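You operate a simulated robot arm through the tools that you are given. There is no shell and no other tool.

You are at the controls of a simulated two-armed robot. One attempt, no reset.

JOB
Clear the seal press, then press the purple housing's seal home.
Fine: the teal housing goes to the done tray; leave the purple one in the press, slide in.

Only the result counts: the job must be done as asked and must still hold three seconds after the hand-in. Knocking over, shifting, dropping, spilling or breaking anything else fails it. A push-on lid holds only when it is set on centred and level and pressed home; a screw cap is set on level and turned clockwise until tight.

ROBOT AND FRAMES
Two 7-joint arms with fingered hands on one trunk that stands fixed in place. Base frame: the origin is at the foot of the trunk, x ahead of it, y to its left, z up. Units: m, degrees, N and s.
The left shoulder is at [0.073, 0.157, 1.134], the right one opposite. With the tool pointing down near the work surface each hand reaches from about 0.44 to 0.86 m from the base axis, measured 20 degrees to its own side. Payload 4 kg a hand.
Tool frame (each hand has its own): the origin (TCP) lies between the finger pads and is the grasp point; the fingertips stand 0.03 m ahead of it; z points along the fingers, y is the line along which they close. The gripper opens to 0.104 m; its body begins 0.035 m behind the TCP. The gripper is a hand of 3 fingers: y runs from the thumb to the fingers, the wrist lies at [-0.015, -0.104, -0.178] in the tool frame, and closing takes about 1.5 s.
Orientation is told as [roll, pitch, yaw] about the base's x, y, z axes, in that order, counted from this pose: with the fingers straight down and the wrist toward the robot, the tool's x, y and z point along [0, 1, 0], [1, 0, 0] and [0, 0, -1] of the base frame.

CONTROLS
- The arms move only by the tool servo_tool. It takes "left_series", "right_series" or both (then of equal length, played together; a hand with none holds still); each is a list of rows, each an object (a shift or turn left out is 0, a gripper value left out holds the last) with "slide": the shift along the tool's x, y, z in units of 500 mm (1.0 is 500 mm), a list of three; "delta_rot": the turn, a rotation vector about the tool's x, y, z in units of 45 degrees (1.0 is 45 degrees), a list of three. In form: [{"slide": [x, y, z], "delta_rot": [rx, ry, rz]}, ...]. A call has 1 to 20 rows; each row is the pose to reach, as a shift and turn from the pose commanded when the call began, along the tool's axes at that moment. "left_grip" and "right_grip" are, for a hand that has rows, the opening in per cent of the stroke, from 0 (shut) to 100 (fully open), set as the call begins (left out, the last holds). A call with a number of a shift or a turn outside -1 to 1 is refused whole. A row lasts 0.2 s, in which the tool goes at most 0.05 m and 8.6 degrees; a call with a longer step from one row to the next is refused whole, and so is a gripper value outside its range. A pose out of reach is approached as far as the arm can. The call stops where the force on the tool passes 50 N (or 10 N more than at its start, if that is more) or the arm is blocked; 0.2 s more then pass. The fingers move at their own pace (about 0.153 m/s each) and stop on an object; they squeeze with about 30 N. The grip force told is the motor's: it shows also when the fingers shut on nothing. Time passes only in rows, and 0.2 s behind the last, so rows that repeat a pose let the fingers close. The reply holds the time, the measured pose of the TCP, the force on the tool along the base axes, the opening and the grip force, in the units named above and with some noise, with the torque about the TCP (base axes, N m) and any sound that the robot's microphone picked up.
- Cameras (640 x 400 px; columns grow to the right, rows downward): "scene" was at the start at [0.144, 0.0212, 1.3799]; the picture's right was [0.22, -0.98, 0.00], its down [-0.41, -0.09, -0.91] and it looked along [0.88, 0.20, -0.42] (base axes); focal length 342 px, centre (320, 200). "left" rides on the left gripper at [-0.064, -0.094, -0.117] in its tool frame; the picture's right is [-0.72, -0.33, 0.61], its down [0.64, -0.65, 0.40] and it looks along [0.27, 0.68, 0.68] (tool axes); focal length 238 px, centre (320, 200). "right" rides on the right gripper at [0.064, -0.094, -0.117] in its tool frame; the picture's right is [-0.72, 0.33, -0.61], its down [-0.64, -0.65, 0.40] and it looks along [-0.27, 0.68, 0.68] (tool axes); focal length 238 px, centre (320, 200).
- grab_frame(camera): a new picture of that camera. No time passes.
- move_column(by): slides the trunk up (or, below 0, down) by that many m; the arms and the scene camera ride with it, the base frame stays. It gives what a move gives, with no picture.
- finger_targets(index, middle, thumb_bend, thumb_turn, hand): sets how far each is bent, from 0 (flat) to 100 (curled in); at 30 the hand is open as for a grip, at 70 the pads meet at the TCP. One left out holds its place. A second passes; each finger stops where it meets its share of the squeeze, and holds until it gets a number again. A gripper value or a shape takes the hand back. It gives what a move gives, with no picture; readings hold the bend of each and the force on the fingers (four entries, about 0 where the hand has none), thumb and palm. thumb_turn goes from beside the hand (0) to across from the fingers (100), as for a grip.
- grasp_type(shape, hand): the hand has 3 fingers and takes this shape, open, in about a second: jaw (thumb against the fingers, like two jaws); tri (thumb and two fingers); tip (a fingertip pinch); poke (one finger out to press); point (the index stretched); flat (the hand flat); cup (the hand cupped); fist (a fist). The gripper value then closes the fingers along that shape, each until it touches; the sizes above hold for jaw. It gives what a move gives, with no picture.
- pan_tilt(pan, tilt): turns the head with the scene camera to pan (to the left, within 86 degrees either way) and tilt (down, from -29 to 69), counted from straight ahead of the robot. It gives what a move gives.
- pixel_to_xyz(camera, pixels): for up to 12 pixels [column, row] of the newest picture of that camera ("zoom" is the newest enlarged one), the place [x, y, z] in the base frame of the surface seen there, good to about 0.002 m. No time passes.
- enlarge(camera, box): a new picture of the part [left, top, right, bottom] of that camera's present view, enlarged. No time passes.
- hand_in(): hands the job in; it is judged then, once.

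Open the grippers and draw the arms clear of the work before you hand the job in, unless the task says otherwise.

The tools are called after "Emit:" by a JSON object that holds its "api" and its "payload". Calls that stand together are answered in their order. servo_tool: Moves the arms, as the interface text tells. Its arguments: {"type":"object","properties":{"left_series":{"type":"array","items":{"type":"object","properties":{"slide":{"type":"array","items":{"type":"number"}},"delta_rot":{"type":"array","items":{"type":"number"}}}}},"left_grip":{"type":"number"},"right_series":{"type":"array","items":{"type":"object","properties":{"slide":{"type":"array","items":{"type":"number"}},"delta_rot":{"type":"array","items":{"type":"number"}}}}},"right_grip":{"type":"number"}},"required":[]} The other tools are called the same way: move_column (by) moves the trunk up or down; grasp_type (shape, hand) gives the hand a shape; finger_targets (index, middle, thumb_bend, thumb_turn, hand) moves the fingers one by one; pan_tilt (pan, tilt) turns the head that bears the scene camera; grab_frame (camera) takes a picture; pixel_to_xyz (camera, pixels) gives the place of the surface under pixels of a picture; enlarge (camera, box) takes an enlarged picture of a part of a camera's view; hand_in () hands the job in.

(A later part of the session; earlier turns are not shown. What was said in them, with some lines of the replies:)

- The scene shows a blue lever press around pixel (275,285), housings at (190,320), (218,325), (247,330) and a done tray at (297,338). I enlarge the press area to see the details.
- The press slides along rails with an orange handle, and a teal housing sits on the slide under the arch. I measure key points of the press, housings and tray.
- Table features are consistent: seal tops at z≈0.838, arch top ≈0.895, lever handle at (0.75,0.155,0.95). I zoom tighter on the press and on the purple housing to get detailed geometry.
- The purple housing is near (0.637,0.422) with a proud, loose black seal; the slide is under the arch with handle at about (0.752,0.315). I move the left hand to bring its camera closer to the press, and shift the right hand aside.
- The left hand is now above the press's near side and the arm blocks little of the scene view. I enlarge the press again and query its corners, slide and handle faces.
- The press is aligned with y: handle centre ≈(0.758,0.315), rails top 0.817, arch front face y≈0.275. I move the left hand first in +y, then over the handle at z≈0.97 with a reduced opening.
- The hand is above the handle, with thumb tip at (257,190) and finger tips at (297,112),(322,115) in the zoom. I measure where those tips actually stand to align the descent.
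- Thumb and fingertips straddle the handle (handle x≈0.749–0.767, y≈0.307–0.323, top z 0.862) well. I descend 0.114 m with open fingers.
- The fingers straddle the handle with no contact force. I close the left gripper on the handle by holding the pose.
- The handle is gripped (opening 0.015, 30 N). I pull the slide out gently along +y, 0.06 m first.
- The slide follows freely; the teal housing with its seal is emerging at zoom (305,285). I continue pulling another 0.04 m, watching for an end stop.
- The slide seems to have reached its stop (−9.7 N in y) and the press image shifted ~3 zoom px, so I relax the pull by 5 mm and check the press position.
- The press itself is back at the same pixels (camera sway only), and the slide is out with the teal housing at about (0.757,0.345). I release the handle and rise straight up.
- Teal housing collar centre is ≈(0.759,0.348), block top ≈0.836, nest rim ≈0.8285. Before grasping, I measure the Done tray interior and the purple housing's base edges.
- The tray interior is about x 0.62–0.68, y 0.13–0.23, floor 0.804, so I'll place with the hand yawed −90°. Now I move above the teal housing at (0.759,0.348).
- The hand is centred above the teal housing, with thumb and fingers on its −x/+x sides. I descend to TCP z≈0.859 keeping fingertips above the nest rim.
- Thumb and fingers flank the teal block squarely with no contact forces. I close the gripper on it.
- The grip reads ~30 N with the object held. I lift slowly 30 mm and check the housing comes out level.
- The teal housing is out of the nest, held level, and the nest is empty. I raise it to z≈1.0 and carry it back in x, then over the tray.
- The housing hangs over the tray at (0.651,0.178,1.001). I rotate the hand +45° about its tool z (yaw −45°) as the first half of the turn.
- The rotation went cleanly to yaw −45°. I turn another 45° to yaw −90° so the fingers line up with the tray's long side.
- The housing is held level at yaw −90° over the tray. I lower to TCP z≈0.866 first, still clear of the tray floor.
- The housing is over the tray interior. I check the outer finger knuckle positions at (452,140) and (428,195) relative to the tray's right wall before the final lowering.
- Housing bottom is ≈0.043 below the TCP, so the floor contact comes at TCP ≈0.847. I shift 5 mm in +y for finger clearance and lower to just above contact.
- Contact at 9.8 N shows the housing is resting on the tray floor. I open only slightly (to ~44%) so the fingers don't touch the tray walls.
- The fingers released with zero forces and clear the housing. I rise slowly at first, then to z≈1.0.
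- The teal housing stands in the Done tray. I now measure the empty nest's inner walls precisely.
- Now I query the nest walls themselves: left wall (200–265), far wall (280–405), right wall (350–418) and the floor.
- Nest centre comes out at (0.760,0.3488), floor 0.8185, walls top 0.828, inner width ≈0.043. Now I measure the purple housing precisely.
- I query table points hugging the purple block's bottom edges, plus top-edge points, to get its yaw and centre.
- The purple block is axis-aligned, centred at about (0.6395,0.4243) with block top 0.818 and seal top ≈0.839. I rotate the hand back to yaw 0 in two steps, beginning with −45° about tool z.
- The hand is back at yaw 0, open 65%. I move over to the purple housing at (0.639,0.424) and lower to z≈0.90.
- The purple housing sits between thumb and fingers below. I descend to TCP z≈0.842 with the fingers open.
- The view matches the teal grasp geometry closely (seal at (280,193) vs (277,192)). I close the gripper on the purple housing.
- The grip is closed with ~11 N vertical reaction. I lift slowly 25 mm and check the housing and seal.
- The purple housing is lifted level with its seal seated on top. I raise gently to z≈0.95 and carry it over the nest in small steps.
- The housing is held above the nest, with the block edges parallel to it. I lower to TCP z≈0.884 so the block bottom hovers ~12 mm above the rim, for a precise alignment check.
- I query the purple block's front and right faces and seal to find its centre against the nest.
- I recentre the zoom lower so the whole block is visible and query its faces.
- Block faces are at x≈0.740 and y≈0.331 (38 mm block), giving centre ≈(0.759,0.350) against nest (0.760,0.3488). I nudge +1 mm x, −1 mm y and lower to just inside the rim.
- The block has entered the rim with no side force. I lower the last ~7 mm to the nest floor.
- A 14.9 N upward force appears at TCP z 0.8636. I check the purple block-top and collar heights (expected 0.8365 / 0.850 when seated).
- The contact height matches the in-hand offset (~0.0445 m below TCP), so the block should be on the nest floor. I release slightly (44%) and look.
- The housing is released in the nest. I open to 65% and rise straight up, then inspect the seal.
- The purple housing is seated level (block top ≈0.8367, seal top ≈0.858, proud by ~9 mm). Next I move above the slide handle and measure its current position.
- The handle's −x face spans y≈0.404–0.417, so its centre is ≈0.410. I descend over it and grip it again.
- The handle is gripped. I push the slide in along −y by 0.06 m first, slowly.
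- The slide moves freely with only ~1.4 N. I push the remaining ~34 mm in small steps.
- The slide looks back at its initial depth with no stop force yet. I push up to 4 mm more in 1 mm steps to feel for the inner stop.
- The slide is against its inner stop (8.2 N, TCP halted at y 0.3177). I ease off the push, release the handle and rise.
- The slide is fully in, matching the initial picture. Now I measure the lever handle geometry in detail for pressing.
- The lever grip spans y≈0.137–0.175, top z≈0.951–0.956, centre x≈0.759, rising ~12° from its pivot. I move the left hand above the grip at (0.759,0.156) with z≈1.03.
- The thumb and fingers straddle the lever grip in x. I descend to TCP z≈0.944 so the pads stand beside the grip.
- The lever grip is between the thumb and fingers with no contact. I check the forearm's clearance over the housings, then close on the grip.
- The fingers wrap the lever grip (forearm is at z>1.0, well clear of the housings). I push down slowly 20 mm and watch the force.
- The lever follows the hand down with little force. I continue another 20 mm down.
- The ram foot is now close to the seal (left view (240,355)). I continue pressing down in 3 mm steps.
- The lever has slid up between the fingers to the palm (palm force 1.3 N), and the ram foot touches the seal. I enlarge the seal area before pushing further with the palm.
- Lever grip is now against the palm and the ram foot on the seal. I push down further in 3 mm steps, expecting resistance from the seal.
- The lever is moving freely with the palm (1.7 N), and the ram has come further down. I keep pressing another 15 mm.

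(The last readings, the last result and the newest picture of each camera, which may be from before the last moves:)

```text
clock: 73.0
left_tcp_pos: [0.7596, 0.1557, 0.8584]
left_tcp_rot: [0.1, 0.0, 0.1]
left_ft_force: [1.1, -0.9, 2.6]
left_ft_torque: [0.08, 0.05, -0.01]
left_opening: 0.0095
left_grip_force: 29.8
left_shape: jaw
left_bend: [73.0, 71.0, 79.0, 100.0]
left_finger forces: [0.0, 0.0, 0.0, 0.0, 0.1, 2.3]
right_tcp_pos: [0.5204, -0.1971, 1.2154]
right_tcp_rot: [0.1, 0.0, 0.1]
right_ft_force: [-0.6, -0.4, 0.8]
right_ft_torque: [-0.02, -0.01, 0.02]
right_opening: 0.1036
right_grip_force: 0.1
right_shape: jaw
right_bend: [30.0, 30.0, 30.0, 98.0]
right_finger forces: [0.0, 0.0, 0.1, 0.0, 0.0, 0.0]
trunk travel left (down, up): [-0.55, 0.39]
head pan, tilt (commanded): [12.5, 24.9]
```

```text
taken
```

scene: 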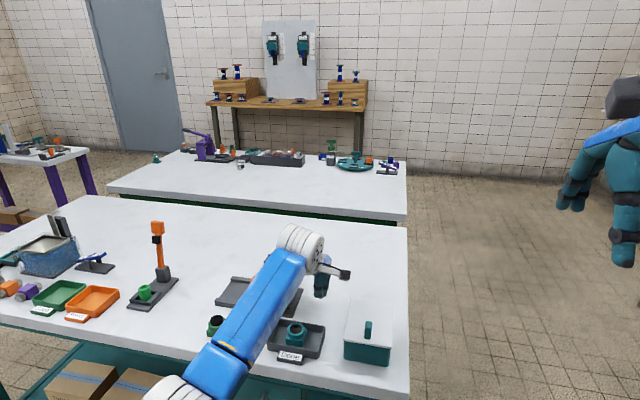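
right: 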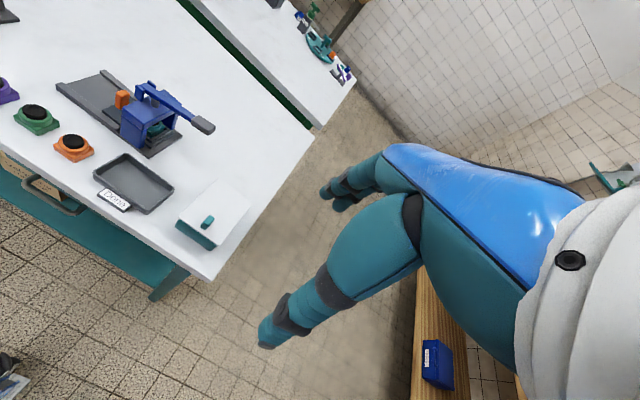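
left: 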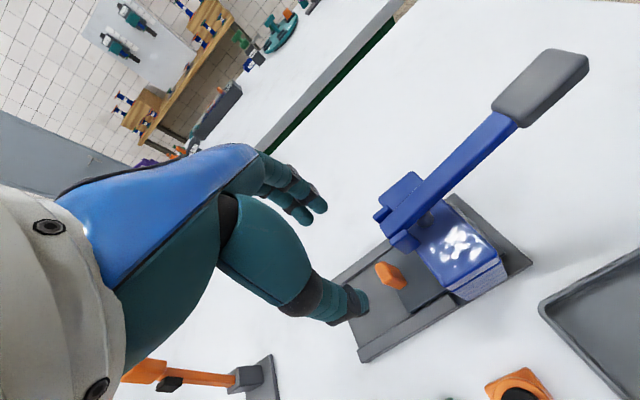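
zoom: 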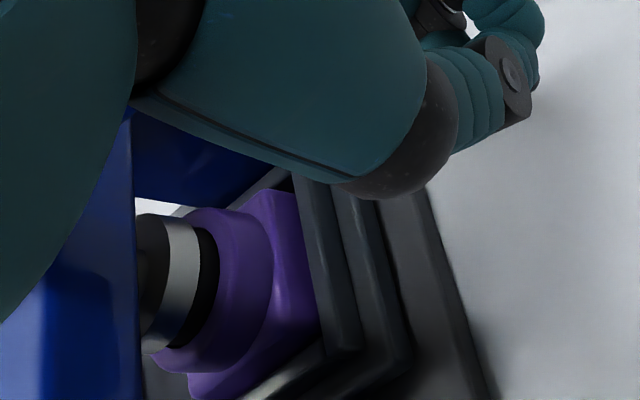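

The ring foot is visibly pushing the seal (black band narrowing) at only 2.6 N. I press 10 mm more in 2.5 mm steps.

Emit:
{"api": "servo_tool", "payload": {"left_series": [{"slide": [0, 0, 0.005]}, {"slide": [0, 0, 0.01]}, {"slide": [0, 0, 0.015]}, {"slide": [0, 0, 0.02]}, {"slide": [0, 0, 0.02]}]}}

Emit:
{"api": "enlarge", "payload": {"camera": "left", "box": [210, 220, 340, 340]}}

Emit:
{"api": "enlarge", "payload": {"camera": "scene", "box": [270, 225, 370, 305]}}

```text
clock: 74.2
left_tcp_pos: [0.7599, 0.1552, 0.8483]
left_tcp_rot: [0.2, 0.1, 0.1]
left_ft_force: [0.4, 0.5, 3.5]
left_ft_torque: [0.07, 0.02, -0.01]
left_opening: 0.0092
left_grip_force: 30.0
left_shape: jaw
left_bend: [73.0, 71.0, 79.0, 100.0]
left_finger forces: [0.0, 0.0, 0.0, 0.0, 0.0, 3.9]
right_tcp_pos: [0.5192, -0.1955, 1.2161]
right_tcp_rot: [0.2, 0.0, 0.1]
right_ft_force: [0.6, -0.3, 0.8]
right_ft_torque: [-0.02, 0.02, -0.01]
right_opening: 0.1035
right_grip_force: 0.1
right_shape: jaw
right_bend: [30.0, 30.0, 30.0, 98.0]
right_finger forces: [0.1, 0.0, 0.1, 0.1, 0.0, 0.0]
trunk travel left (down, up): [-0.55, 0.39]
head pan, tilt (commanded): [12.5, 24.9]
```

```text
3.33 times, centred on (275, 280) of left
```

zoom: 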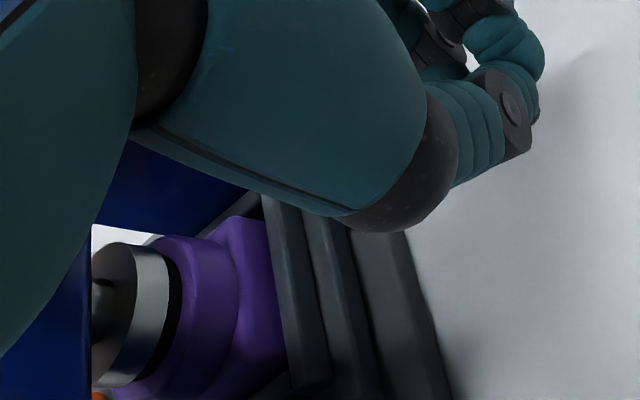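

```text
5.00 times, centred on (320, 265) of scene
```

zoom: 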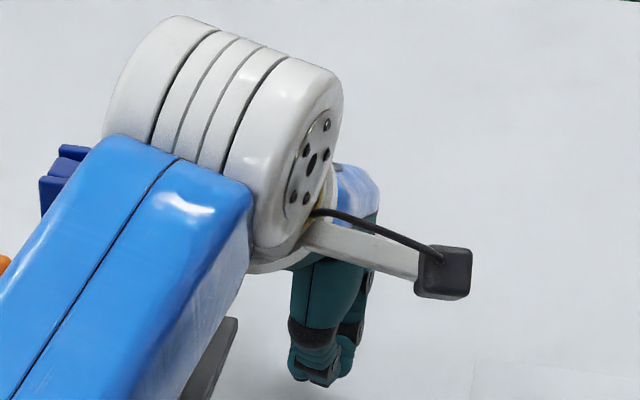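

The seal is almost flush with the collar. Fingertips are still ~18 mm above the table, so I press 6 mm more.

Emit:
{"api": "servo_tool", "payload": {"left_series": [{"slide": [0, 0, 0.004]}, {"slide": [0, 0, 0.008]}, {"slide": [0, 0, 0.012]}, {"slide": [0, 0, 0.012]}]}}

Emit:
{"api": "enlarge", "payload": {"camera": "left", "box": [210, 220, 340, 340]}}

Emit:
{"api": "enlarge", "payload": {"camera": "scene", "box": [270, 245, 370, 325]}}

```text
clock: 75.2
left_tcp_pos: [0.76, 0.1549, 0.8425]
left_tcp_rot: [0.2, 0.1, 0.0]
left_ft_force: [1.3, 0.2, 3.6]
left_ft_torque: [0.03, -0.04, -0.02]
left_opening: 0.0094
left_grip_force: 30.1
left_shape: jaw
left_bend: [73.0, 71.0, 79.0, 100.0]
left_finger forces: [0.0, 0.0, 0.1, 0.0, 0.0, 3.6]
right_tcp_pos: [0.5196, -0.1963, 1.2163]
right_tcp_rot: [0.1, -0.1, 0.0]
right_ft_force: [-0.1, -0.3, 0.8]
right_ft_torque: [0.05, -0.07, 0.0]
right_opening: 0.1036
right_grip_force: 0.0
right_shape: jaw
right_bend: [30.0, 30.0, 30.0, 98.0]
right_finger forces: [0.0, 0.0, 0.0, 0.0, 0.0, 0.1]
trunk travel left (down, up): [-0.55, 0.39]
head pan, tilt (commanded): [12.5, 24.9]
```

```text
3.33 times, centred on (275, 280) of left
```

zoom: 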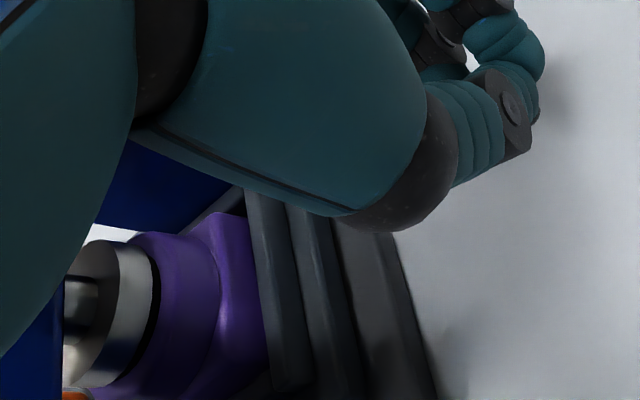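

```text
5.00 times, centred on (320, 285) of scene
```

zoom: 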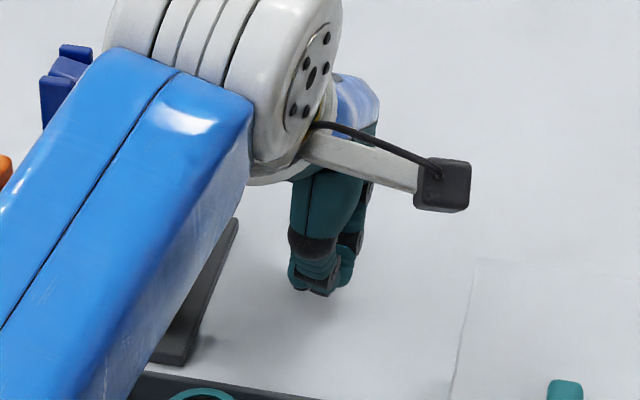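

The black band is now just a thin line, with lever force still only 3.6 N. I check forearm clearance above the housings before the last millimetres.

Emit:
{"api": "grab_frame", "payload": {"camera": "scene"}}

Emit:
{"api": "pixel_to_xyz", "payload": {"camera": "scene", "pixels": [[300, 320], [270, 300], [285, 295], [240, 340], [262, 330], [215, 360], [250, 350], [320, 300], [318, 292]]}}

```text
taken
```

scene: 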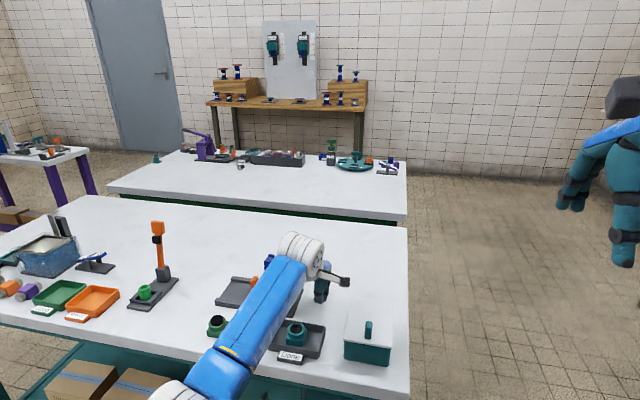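

```text
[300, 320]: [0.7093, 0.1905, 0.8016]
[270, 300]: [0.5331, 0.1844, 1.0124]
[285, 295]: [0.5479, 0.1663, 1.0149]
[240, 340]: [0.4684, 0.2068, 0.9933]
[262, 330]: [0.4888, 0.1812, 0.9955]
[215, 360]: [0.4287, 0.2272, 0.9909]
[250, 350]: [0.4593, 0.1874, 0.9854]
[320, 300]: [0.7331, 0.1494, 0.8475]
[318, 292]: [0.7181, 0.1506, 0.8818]
```

The forearm is near z≈1.0 over x<0.55, clear of everything. I press 5 mm further in small steps.

Emit:
{"api": "servo_tool", "payload": {"left_series": [{"slide": [0, 0, 0.004]}, {"slide": [0, 0, 0.007]}, {"slide": [0, 0, 0.01]}, {"slide": [0, 0, 0.01]}]}}

Emit:
{"api": "enlarge", "payload": {"camera": "left", "box": [200, 220, 330, 340]}}

```text
clock: 76.2
left_tcp_pos: [0.7593, 0.1554, 0.8377]
left_tcp_rot: [0.0, 0.0, 0.0]
left_ft_force: [1.0, 0.6, 3.3]
left_ft_torque: [-0.01, 0.01, 0.0]
left_opening: 0.0094
left_grip_force: 29.6
left_shape: jaw
left_bend: [73.0, 71.0, 79.0, 100.0]
left_finger forces: [0.0, 0.0, 0.1, 0.1, 0.1, 3.4]
right_tcp_pos: [0.5198, -0.1968, 1.2167]
right_tcp_rot: [0.0, 0.1, 0.0]
right_ft_force: [1.3, 0.1, 0.1]
right_ft_torque: [0.04, 0.02, -0.01]
right_opening: 0.1036
right_grip_force: 0.1
right_shape: jaw
right_bend: [30.0, 30.0, 30.0, 98.0]
right_finger forces: [0.0, 0.0, 0.0, 0.0, 0.0, 0.1]
trunk travel left (down, up): [-0.55, 0.39]
head pan, tilt (commanded): [12.5, 24.9]
```

```text
3.33 times, centred on (265, 280) of left
```

zoom: 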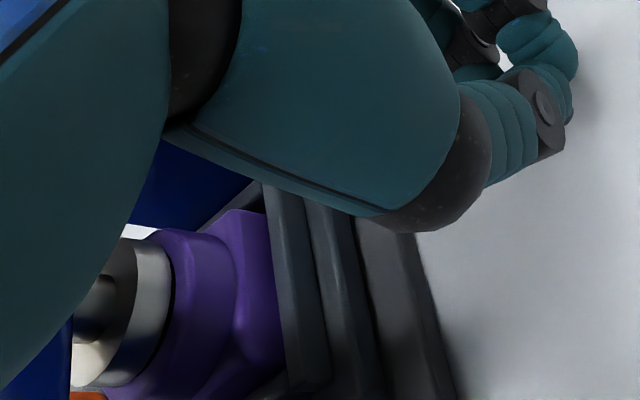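

The ram foot now sits nearly at the collar. I check how far the closed fingertips are above the table before pressing more.

Emit:
{"api": "enlarge", "payload": {"camera": "scene", "box": [290, 265, 350, 315]}}

Emit:
{"api": "pixel_to_xyz", "payload": {"camera": "zoom", "pixels": [[320, 270], [310, 280], [300, 270], [330, 280], [315, 290], [325, 295], [310, 300], [340, 270], [320, 310], [320, 250]]}}

```text
8.00 times, centred on (320, 290) of scene
```

zoom: 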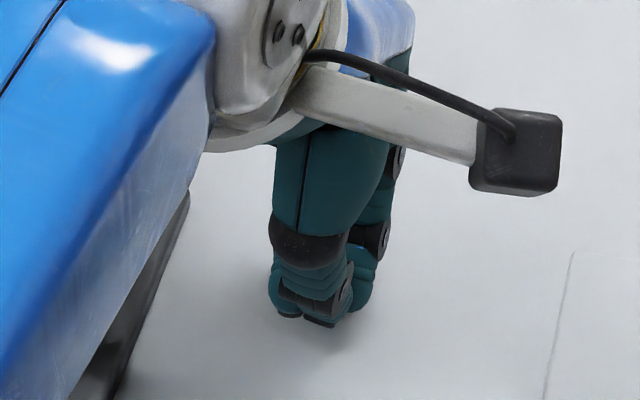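

```text
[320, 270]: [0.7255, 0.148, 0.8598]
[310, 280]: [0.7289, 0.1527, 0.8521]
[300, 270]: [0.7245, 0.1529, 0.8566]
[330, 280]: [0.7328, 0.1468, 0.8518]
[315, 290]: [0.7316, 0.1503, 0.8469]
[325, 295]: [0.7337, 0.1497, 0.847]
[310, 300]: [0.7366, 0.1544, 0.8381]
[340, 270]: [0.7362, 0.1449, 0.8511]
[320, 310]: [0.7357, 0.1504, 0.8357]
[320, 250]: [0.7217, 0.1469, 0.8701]
```

Closed fingertips are still ~20 mm above the table. I press another 8 mm, watching for the hard stop.

Emit:
{"api": "servo_tool", "payload": {"left_series": [{"slide": [0, 0, 0.004]}, {"slide": [0, 0, 0.008]}, {"slide": [0, 0, 0.012]}, {"slide": [0, 0, 0.016]}, {"slide": [0, 0, 0.016]}]}}

Emit:
{"api": "enlarge", "payload": {"camera": "left", "box": [190, 220, 320, 340]}}

```text
clock: 77.4
left_tcp_pos: [0.7587, 0.155, 0.8325]
left_tcp_rot: [0.1, -0.5, 0.0]
left_ft_force: [7.4, 2.9, 18.4]
left_ft_torque: [0.13, 0.2, -0.07]
left_opening: 0.0093
left_grip_force: 30.4
left_shape: jaw
left_bend: [73.0, 71.0, 79.0, 100.0]
left_finger forces: [0.0, 0.0, 0.1, 0.1, 0.0, 18.4]
right_tcp_pos: [0.5188, -0.1965, 1.2175]
right_tcp_rot: [0.1, -0.2, 0.1]
right_ft_force: [-0.1, -1.6, -0.3]
right_ft_torque: [0.02, -0.03, 0.01]
right_opening: 0.1033
right_grip_force: 0.1
right_shape: jaw
right_bend: [30.0, 30.0, 30.0, 98.0]
right_finger forces: [0.0, 0.0, 0.1, 0.1, 0.0, 0.1]
trunk travel left (down, up): [-0.55, 0.39]
head pan, tilt (commanded): [12.5, 24.9]
```

```text
3.33 times, centred on (255, 280) of left
```

zoom: 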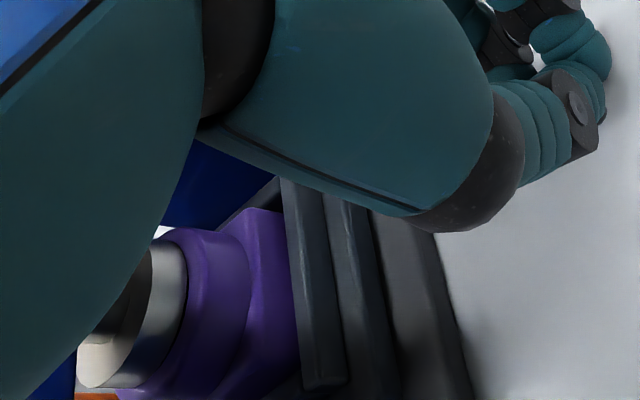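

The force jumped to 18.4 N on the palm – the hard stop – and no black band is visible. I add a slight 2 mm more to confirm it is home, and hold briefly.

Emit:
{"api": "servo_tool", "payload": {"left_series": [{"slide": [0, 0, 0.003]}, {"slide": [0, 0, 0.005]}, {"slide": [0, 0, 0.005]}, {"slide": [0, 0, 0.005]}]}}

Emit:
{"api": "enlarge", "payload": {"camera": "left", "box": [190, 260, 270, 340]}}

```text
clock: 78.4
left_tcp_pos: [0.7592, 0.1545, 0.8315]
left_tcp_rot: [0.1, -0.6, 0.0]
left_ft_force: [10.1, 4.3, 26.8]
left_ft_torque: [0.16, 0.28, -0.12]
left_opening: 0.0091
left_grip_force: 29.6
left_shape: jaw
left_bend: [73.0, 71.0, 79.0, 100.0]
left_finger forces: [0.1, 0.0, 0.1, 0.0, 0.0, 26.0]
right_tcp_pos: [0.5188, -0.1967, 1.217]
right_tcp_rot: [0.1, -0.1, 0.1]
right_ft_force: [0.1, -0.9, 0.5]
right_ft_torque: [-0.01, -0.01, -0.01]
right_opening: 0.1036
right_grip_force: 0.0
right_shape: jaw
right_bend: [30.0, 30.0, 30.0, 98.0]
right_finger forces: [0.1, 0.0, 0.0, 0.0, 0.0, 0.0]
trunk travel left (down, up): [-0.55, 0.39]
head pan, tilt (commanded): [12.5, 24.9]
```

```text
5.00 times, centred on (230, 300) of left
```

zoom: 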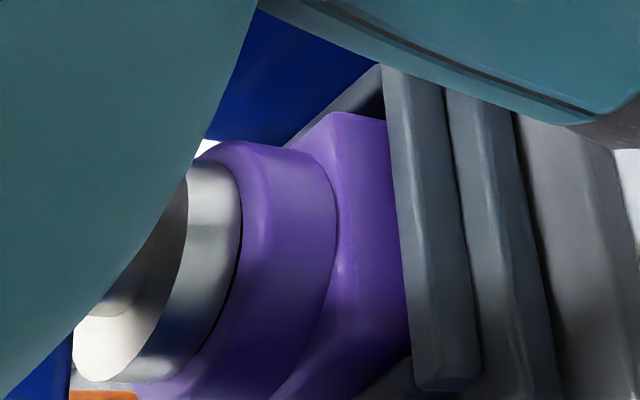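

The stop is solid (27 N, only 1 mm more travel), so the seal is home. I ease the hand up 40 mm with fingers still closed under the lever and see whether the lever follows.

Emit:
{"api": "servo_tool", "payload": {"left_series": [{"slide": [0, 0, -0.01]}, {"slide": [0, 0, -0.025]}, {"slide": [0, 0, -0.04]}, {"slide": [0, 0, -0.055]}, {"slide": [0, 0, -0.07]}, {"slide": [0, 0, -0.08]}, {"slide": [0, 0, -0.08]}]}}

Emit:
{"api": "grab_frame", "payload": {"camera": "left"}}

Emit:
{"api": "enlarge", "payload": {"camera": "left", "box": [200, 230, 330, 350]}}

```text
clock: 80.0
left_tcp_pos: [0.759, 0.155, 0.8665]
left_tcp_rot: [0.1, -0.1, 0.1]
left_ft_force: [-1.3, -0.5, 2.0]
left_ft_torque: [0.02, -0.05, -0.02]
left_opening: 0.0092
left_grip_force: 30.1
left_shape: jaw
left_bend: [73.0, 71.0, 79.0, 100.0]
left_finger forces: [0.1, 0.1, 0.1, 0.0, 0.0, 1.6]
right_tcp_pos: [0.5209, -0.1966, 1.2149]
right_tcp_rot: [0.0, -0.1, 0.1]
right_ft_force: [-0.6, 0.3, -1.1]
right_ft_torque: [0.0, 0.01, 0.02]
right_opening: 0.1039
right_grip_force: 0.1
right_shape: jaw
right_bend: [30.0, 30.0, 30.0, 98.0]
right_finger forces: [0.0, 0.1, 0.1, 0.1, 0.2, 0.0]
trunk travel left (down, up): [-0.55, 0.39]
head pan, tilt (commanded): [12.5, 24.9]
```

```text
taken
```

left: 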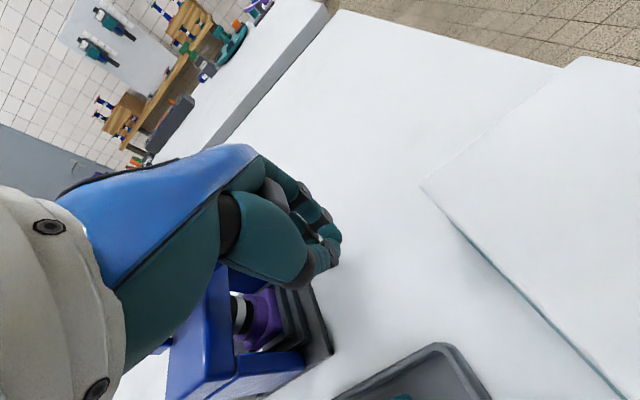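

```text
3.33 times, centred on (265, 290) of left
```

zoom: 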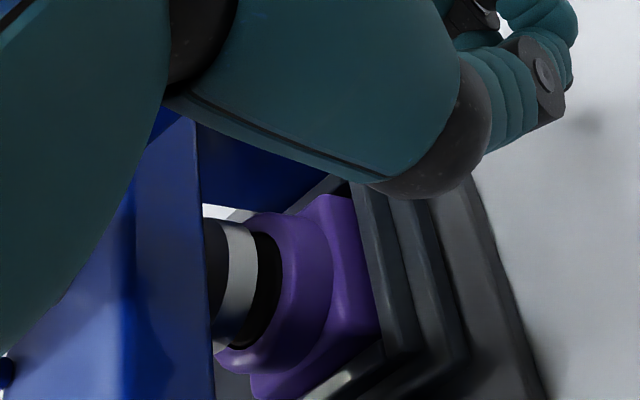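

The lever springs back up with the hand (palm 1.6 N). I raise to TCP ≈0.914 where the lever should reach its upper stop, then open the fingers.

Emit:
{"api": "servo_tool", "payload": {"left_series": [{"slide": [0, 0, -0.02]}, {"slide": [0, 0, -0.04]}, {"slide": [0, 0, -0.06]}, {"slide": [0, 0, -0.08]}, {"slide": [0, 0, -0.095]}, {"slide": [0, 0, -0.095]}]}}

Emit:
{"api": "enlarge", "payload": {"camera": "left", "box": [200, 150, 360, 350]}}

```text
clock: 81.4
left_tcp_pos: [0.7608, 0.1548, 0.9144]
left_tcp_rot: [0.0, 0.0, 0.0]
left_ft_force: [-0.6, -0.3, -1.0]
left_ft_torque: [0.02, 0.01, 0.03]
left_opening: 0.0092
left_grip_force: 29.9
left_shape: jaw
left_bend: [73.0, 71.0, 79.0, 100.0]
left_finger forces: [0.1, 0.0, 0.0, 0.0, 0.0, 0.0]
right_tcp_pos: [0.5205, -0.1963, 1.2159]
right_tcp_rot: [0.0, 0.1, 0.1]
right_ft_force: [0.5, -0.2, 0.3]
right_ft_torque: [0.02, 0.01, 0.01]
right_opening: 0.1036
right_grip_force: 0.0
right_shape: jaw
right_bend: [30.0, 30.0, 30.0, 98.0]
right_finger forces: [0.1, 0.1, 0.0, 0.1, 0.2, 0.0]
trunk travel left (down, up): [-0.55, 0.39]
head pan, tilt (commanded): [12.5, 24.9]
```

```text
2.00 times, centred on (280, 250) of left
```

zoom: 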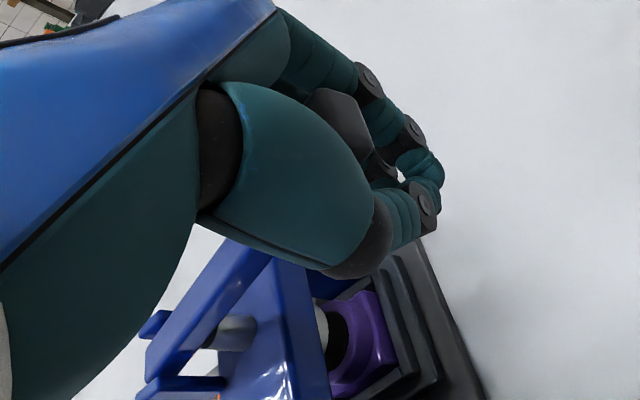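

The lever is at its upper stop with no force on the hand. I open the fingers and rise clear of the lever.

Emit:
{"api": "servo_tool", "payload": {"left_series": [{"slide": [0, 0, 0]}, {"slide": [0, 0, 0]}, {"slide": [0, 0, 0]}, {"slide": [0, 0, 0]}, {"slide": [0, 0, 0]}, {"slide": [0, 0, -0.04]}, {"slide": [0, 0, -0.1]}, {"slide": [0, 0, -0.16]}, {"slide": [0, 0, -0.23]}, {"slide": [0, 0, -0.23]}], "left_grip": 70}}

Emit:
{"api": "enlarge", "payload": {"camera": "scene", "box": [215, 235, 335, 315]}}

Emit:
{"api": "grab_frame", "payload": {"camera": "left"}}

```text
clock: 83.6
left_tcp_pos: [0.7583, 0.1557, 1.0285]
left_tcp_rot: [0.0, 0.0, -0.1]
left_ft_force: [0.7, 0.4, 0.2]
left_ft_torque: [-0.03, -0.03, -0.02]
left_opening: 0.0727
left_grip_force: 0.0
left_shape: jaw
left_bend: [27.0, 37.0, 58.0, 99.0]
left_finger forces: [0.0, 0.1, 0.1, 0.1, 0.0, 0.1]
right_tcp_pos: [0.5212, -0.1971, 1.2157]
right_tcp_rot: [0.0, 0.0, 0.1]
right_ft_force: [-0.5, 0.2, 0.8]
right_ft_torque: [0.05, 0.01, 0.0]
right_opening: 0.1037
right_grip_force: 0.1
right_shape: jaw
right_bend: [30.0, 30.0, 30.0, 98.0]
right_finger forces: [0.1, 0.0, 0.0, 0.1, 0.1, 0.0]
trunk travel left (down, up): [-0.55, 0.39]
head pan, tilt (commanded): [12.5, 24.9]
```

```text
5.00 times, centred on (275, 275) of scene
```

zoom: 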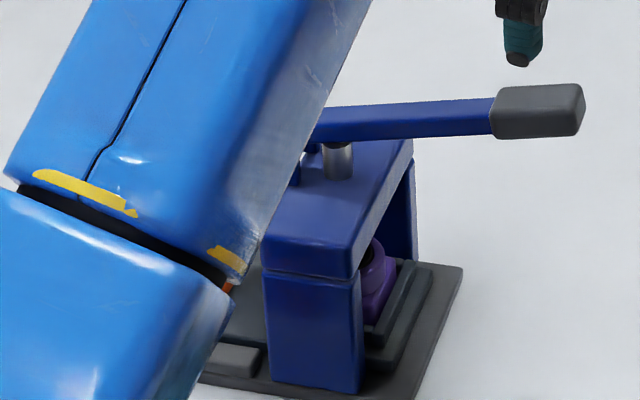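

```text
taken
```

left: 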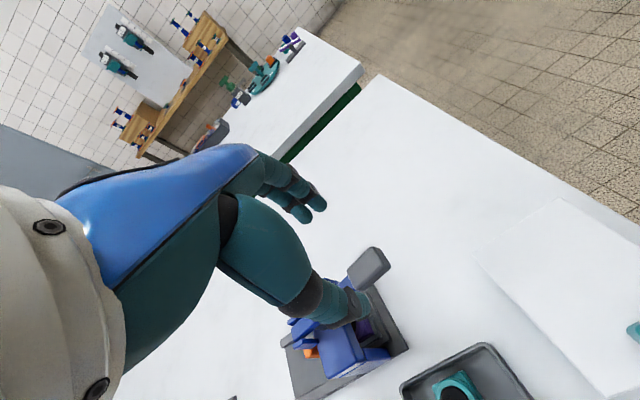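

The lever is back up and the hand is clear. I retreat the left arm up and back toward the robot so the scene camera sees the press.

Emit:
{"api": "servo_tool", "payload": {"left_series": [{"slide": [0, -0.06, -0.04]}, {"slide": [0, -0.14, -0.08]}, {"slide": [0, -0.22, -0.1]}, {"slide": [0, -0.3, -0.12]}, {"slide": [0.04, -0.38, -0.14]}, {"slide": [0.1, -0.44, -0.14]}, {"slide": [0.18, -0.46, -0.14]}, {"slide": [0.26, -0.48, -0.14]}, {"slide": [0.34, -0.5, -0.14]}, {"slide": [0.42, -0.52, -0.14]}, {"slide": [0.42, -0.52, -0.14]}]}}

Emit:
{"api": "enlarge", "payload": {"camera": "scene", "box": [215, 245, 305, 315]}}

Emit:
{"api": "enlarge", "payload": {"camera": "scene", "box": [275, 260, 315, 300]}}

Emit:
{"api": "grab_frame", "payload": {"camera": "scene"}}

```text
clock: 86.0
left_tcp_pos: [0.4987, 0.3675, 1.0989]
left_tcp_rot: [0.0, 0.0, 0.0]
left_ft_force: [-0.2, -0.6, 0.2]
left_ft_torque: [0.02, 0.0, -0.01]
left_opening: 0.0725
left_grip_force: 0.1
left_shape: jaw
left_bend: [27.0, 37.0, 58.0, 99.0]
left_finger forces: [0.1, 0.0, 0.0, 0.0, 0.0, 0.1]
right_tcp_pos: [0.5214, -0.1946, 1.2163]
right_tcp_rot: [0.0, -0.1, 0.0]
right_ft_force: [-0.1, -0.3, -1.2]
right_ft_torque: [0.05, -0.01, 0.0]
right_opening: 0.1037
right_grip_force: 0.0
right_shape: jaw
right_bend: [30.0, 30.0, 30.0, 98.0]
right_finger forces: [0.1, 0.1, 0.0, 0.0, 0.1, 0.0]
trunk travel left (down, up): [-0.55, 0.39]
head pan, tilt (commanded): [12.5, 24.9]
```

```text
5.71 times, centred on (260, 280) of scene
```

zoom: 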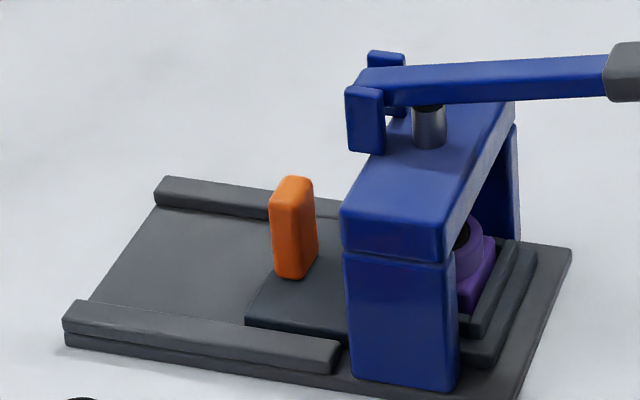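

```text
10.00 times, centred on (295, 280) of scene
```

zoom: 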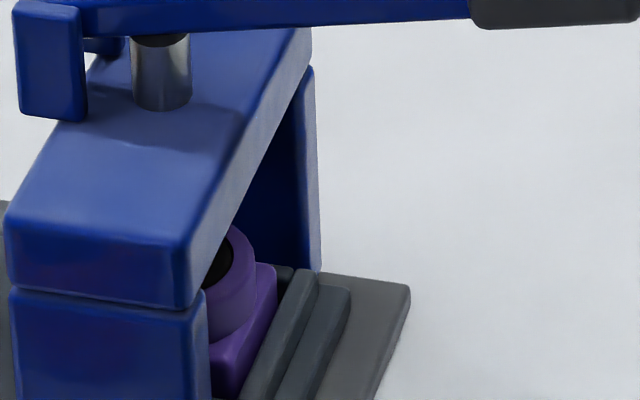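

```text
taken
```

scene: 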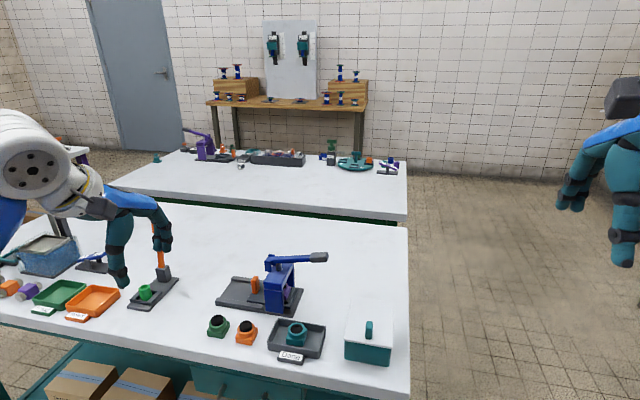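

The purple seal now appears inside the collar rim (zoom (215,265)), no longer proud. I verify heights of seal and collar, and the slide and tray positions.

Emit:
{"api": "enlarge", "payload": {"camera": "scene", "box": [280, 275, 310, 300]}}

Emit:
{"api": "pixel_to_xyz", "payload": {"camera": "zoom", "pixels": [[135, 150], [125, 165], [150, 130], [180, 120], [195, 140], [185, 100], [200, 180], [240, 190], [250, 160], [170, 110], [110, 180], [160, 160]]}}

Emit:
{"api": "enlarge", "payload": {"camera": "scene", "box": [190, 290, 350, 370]}}

```text
16.00 times, centred on (295, 288) of scene
```

zoom: 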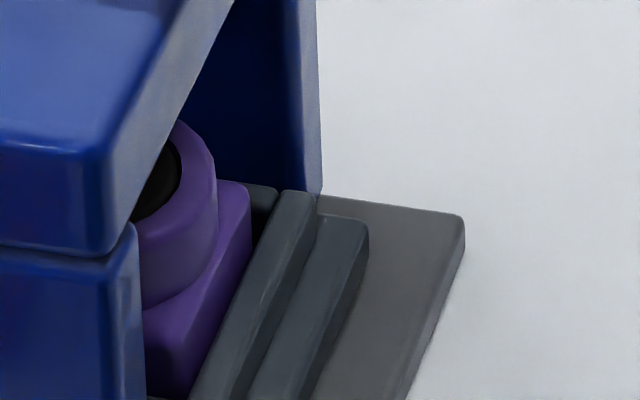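

```text
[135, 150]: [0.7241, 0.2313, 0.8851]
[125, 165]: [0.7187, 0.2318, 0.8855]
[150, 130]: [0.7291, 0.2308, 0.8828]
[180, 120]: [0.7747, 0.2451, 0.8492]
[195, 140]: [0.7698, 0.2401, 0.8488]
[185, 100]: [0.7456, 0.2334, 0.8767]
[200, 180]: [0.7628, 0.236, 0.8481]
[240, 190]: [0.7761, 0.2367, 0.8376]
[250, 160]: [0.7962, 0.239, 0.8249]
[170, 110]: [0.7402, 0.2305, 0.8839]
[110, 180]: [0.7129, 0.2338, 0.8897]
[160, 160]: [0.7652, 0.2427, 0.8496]
```

```text
4.00 times, centred on (270, 330) of scene
```

zoom: 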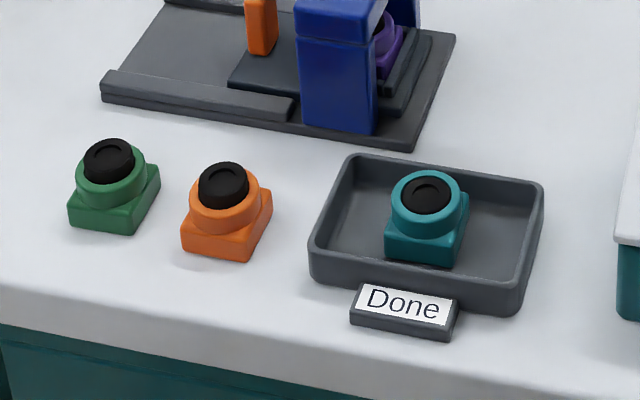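

The seal (z≈0.8496) is flush with the collar (≈0.849), the slide is fully in, the teal housing stands in the Done tray, and other housings are untouched. I open the left gripper fully and draw it back to its start pose.

Emit:
{"api": "servo_tool", "payload": {"left_series": [{"slide": [0.03, -0.04, -0.02]}, {"slide": [0.08, -0.088, -0.04]}, {"slide": [0.08, -0.088, -0.04]}, {"slide": [0.08, -0.088, -0.04]}, {"slide": [0.08, -0.088, -0.04]}], "left_grip": 100}}

Emit:
{"api": "enlarge", "payload": {"camera": "scene", "box": [170, 230, 350, 370]}}

```text
clock: 87.2
left_tcp_pos: [0.4544, 0.4071, 1.1184]
left_tcp_rot: [0.0, 0.0, 0.0]
left_ft_force: [0.5, 0.2, -0.1]
left_ft_torque: [0.0, 0.04, 0.0]
left_opening: 0.1042
left_grip_force: 0.0
left_shape: jaw
left_bend: [30.0, 30.0, 30.0, 98.0]
left_finger forces: [0.1, 0.0, 0.0, 0.0, 0.0, 0.0]
right_tcp_pos: [0.5202, -0.1942, 1.2164]
right_tcp_rot: [0.0, 0.0, 0.2]
right_ft_force: [-0.5, 0.2, -0.1]
right_ft_torque: [0.01, 0.01, -0.01]
right_opening: 0.1036
right_grip_force: 0.1
right_shape: jaw
right_bend: [30.0, 30.0, 30.0, 98.0]
right_finger forces: [0.0, 0.1, 0.0, 0.1, 0.0, 0.0]
trunk travel left (down, up): [-0.55, 0.39]
head pan, tilt (commanded): [12.5, 24.9]
```

```text
2.86 times, centred on (260, 300) of scene
```

zoom: 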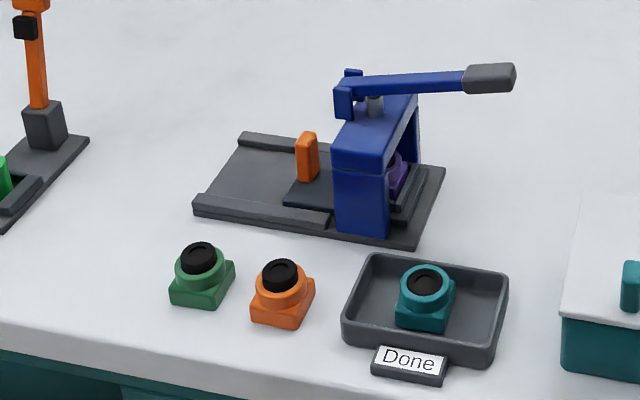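

The final picture matches the request: press and slide in their original position with the purple housing inside (zoom (397,175)), teal in the Done tray (425,297), green and orange untouched, arms clear. I hand the job in.

Emit:
{"api": "hand_in", "payload": {}}

```text
The job is handed in.
```

The press is cleared and the purple housing's seal is pressed home. I handed the job in, but no verdict came back.

- **Teal housing:** it stands upright in the Done tray.
- **Purple housing:** it sits in the press with the slide pushed in against its stop. The lever reached a hard stop at about 27 N. Afterwards the seal measured level with the collar, both at about 0.849 m; before pressing it stood about 9 mm proud.
- **Everything else:** the green and orange housings, the tray and the press look unmoved in the last picture. The lever sprang back up, both grippers are open, and both arms are clear of the work.
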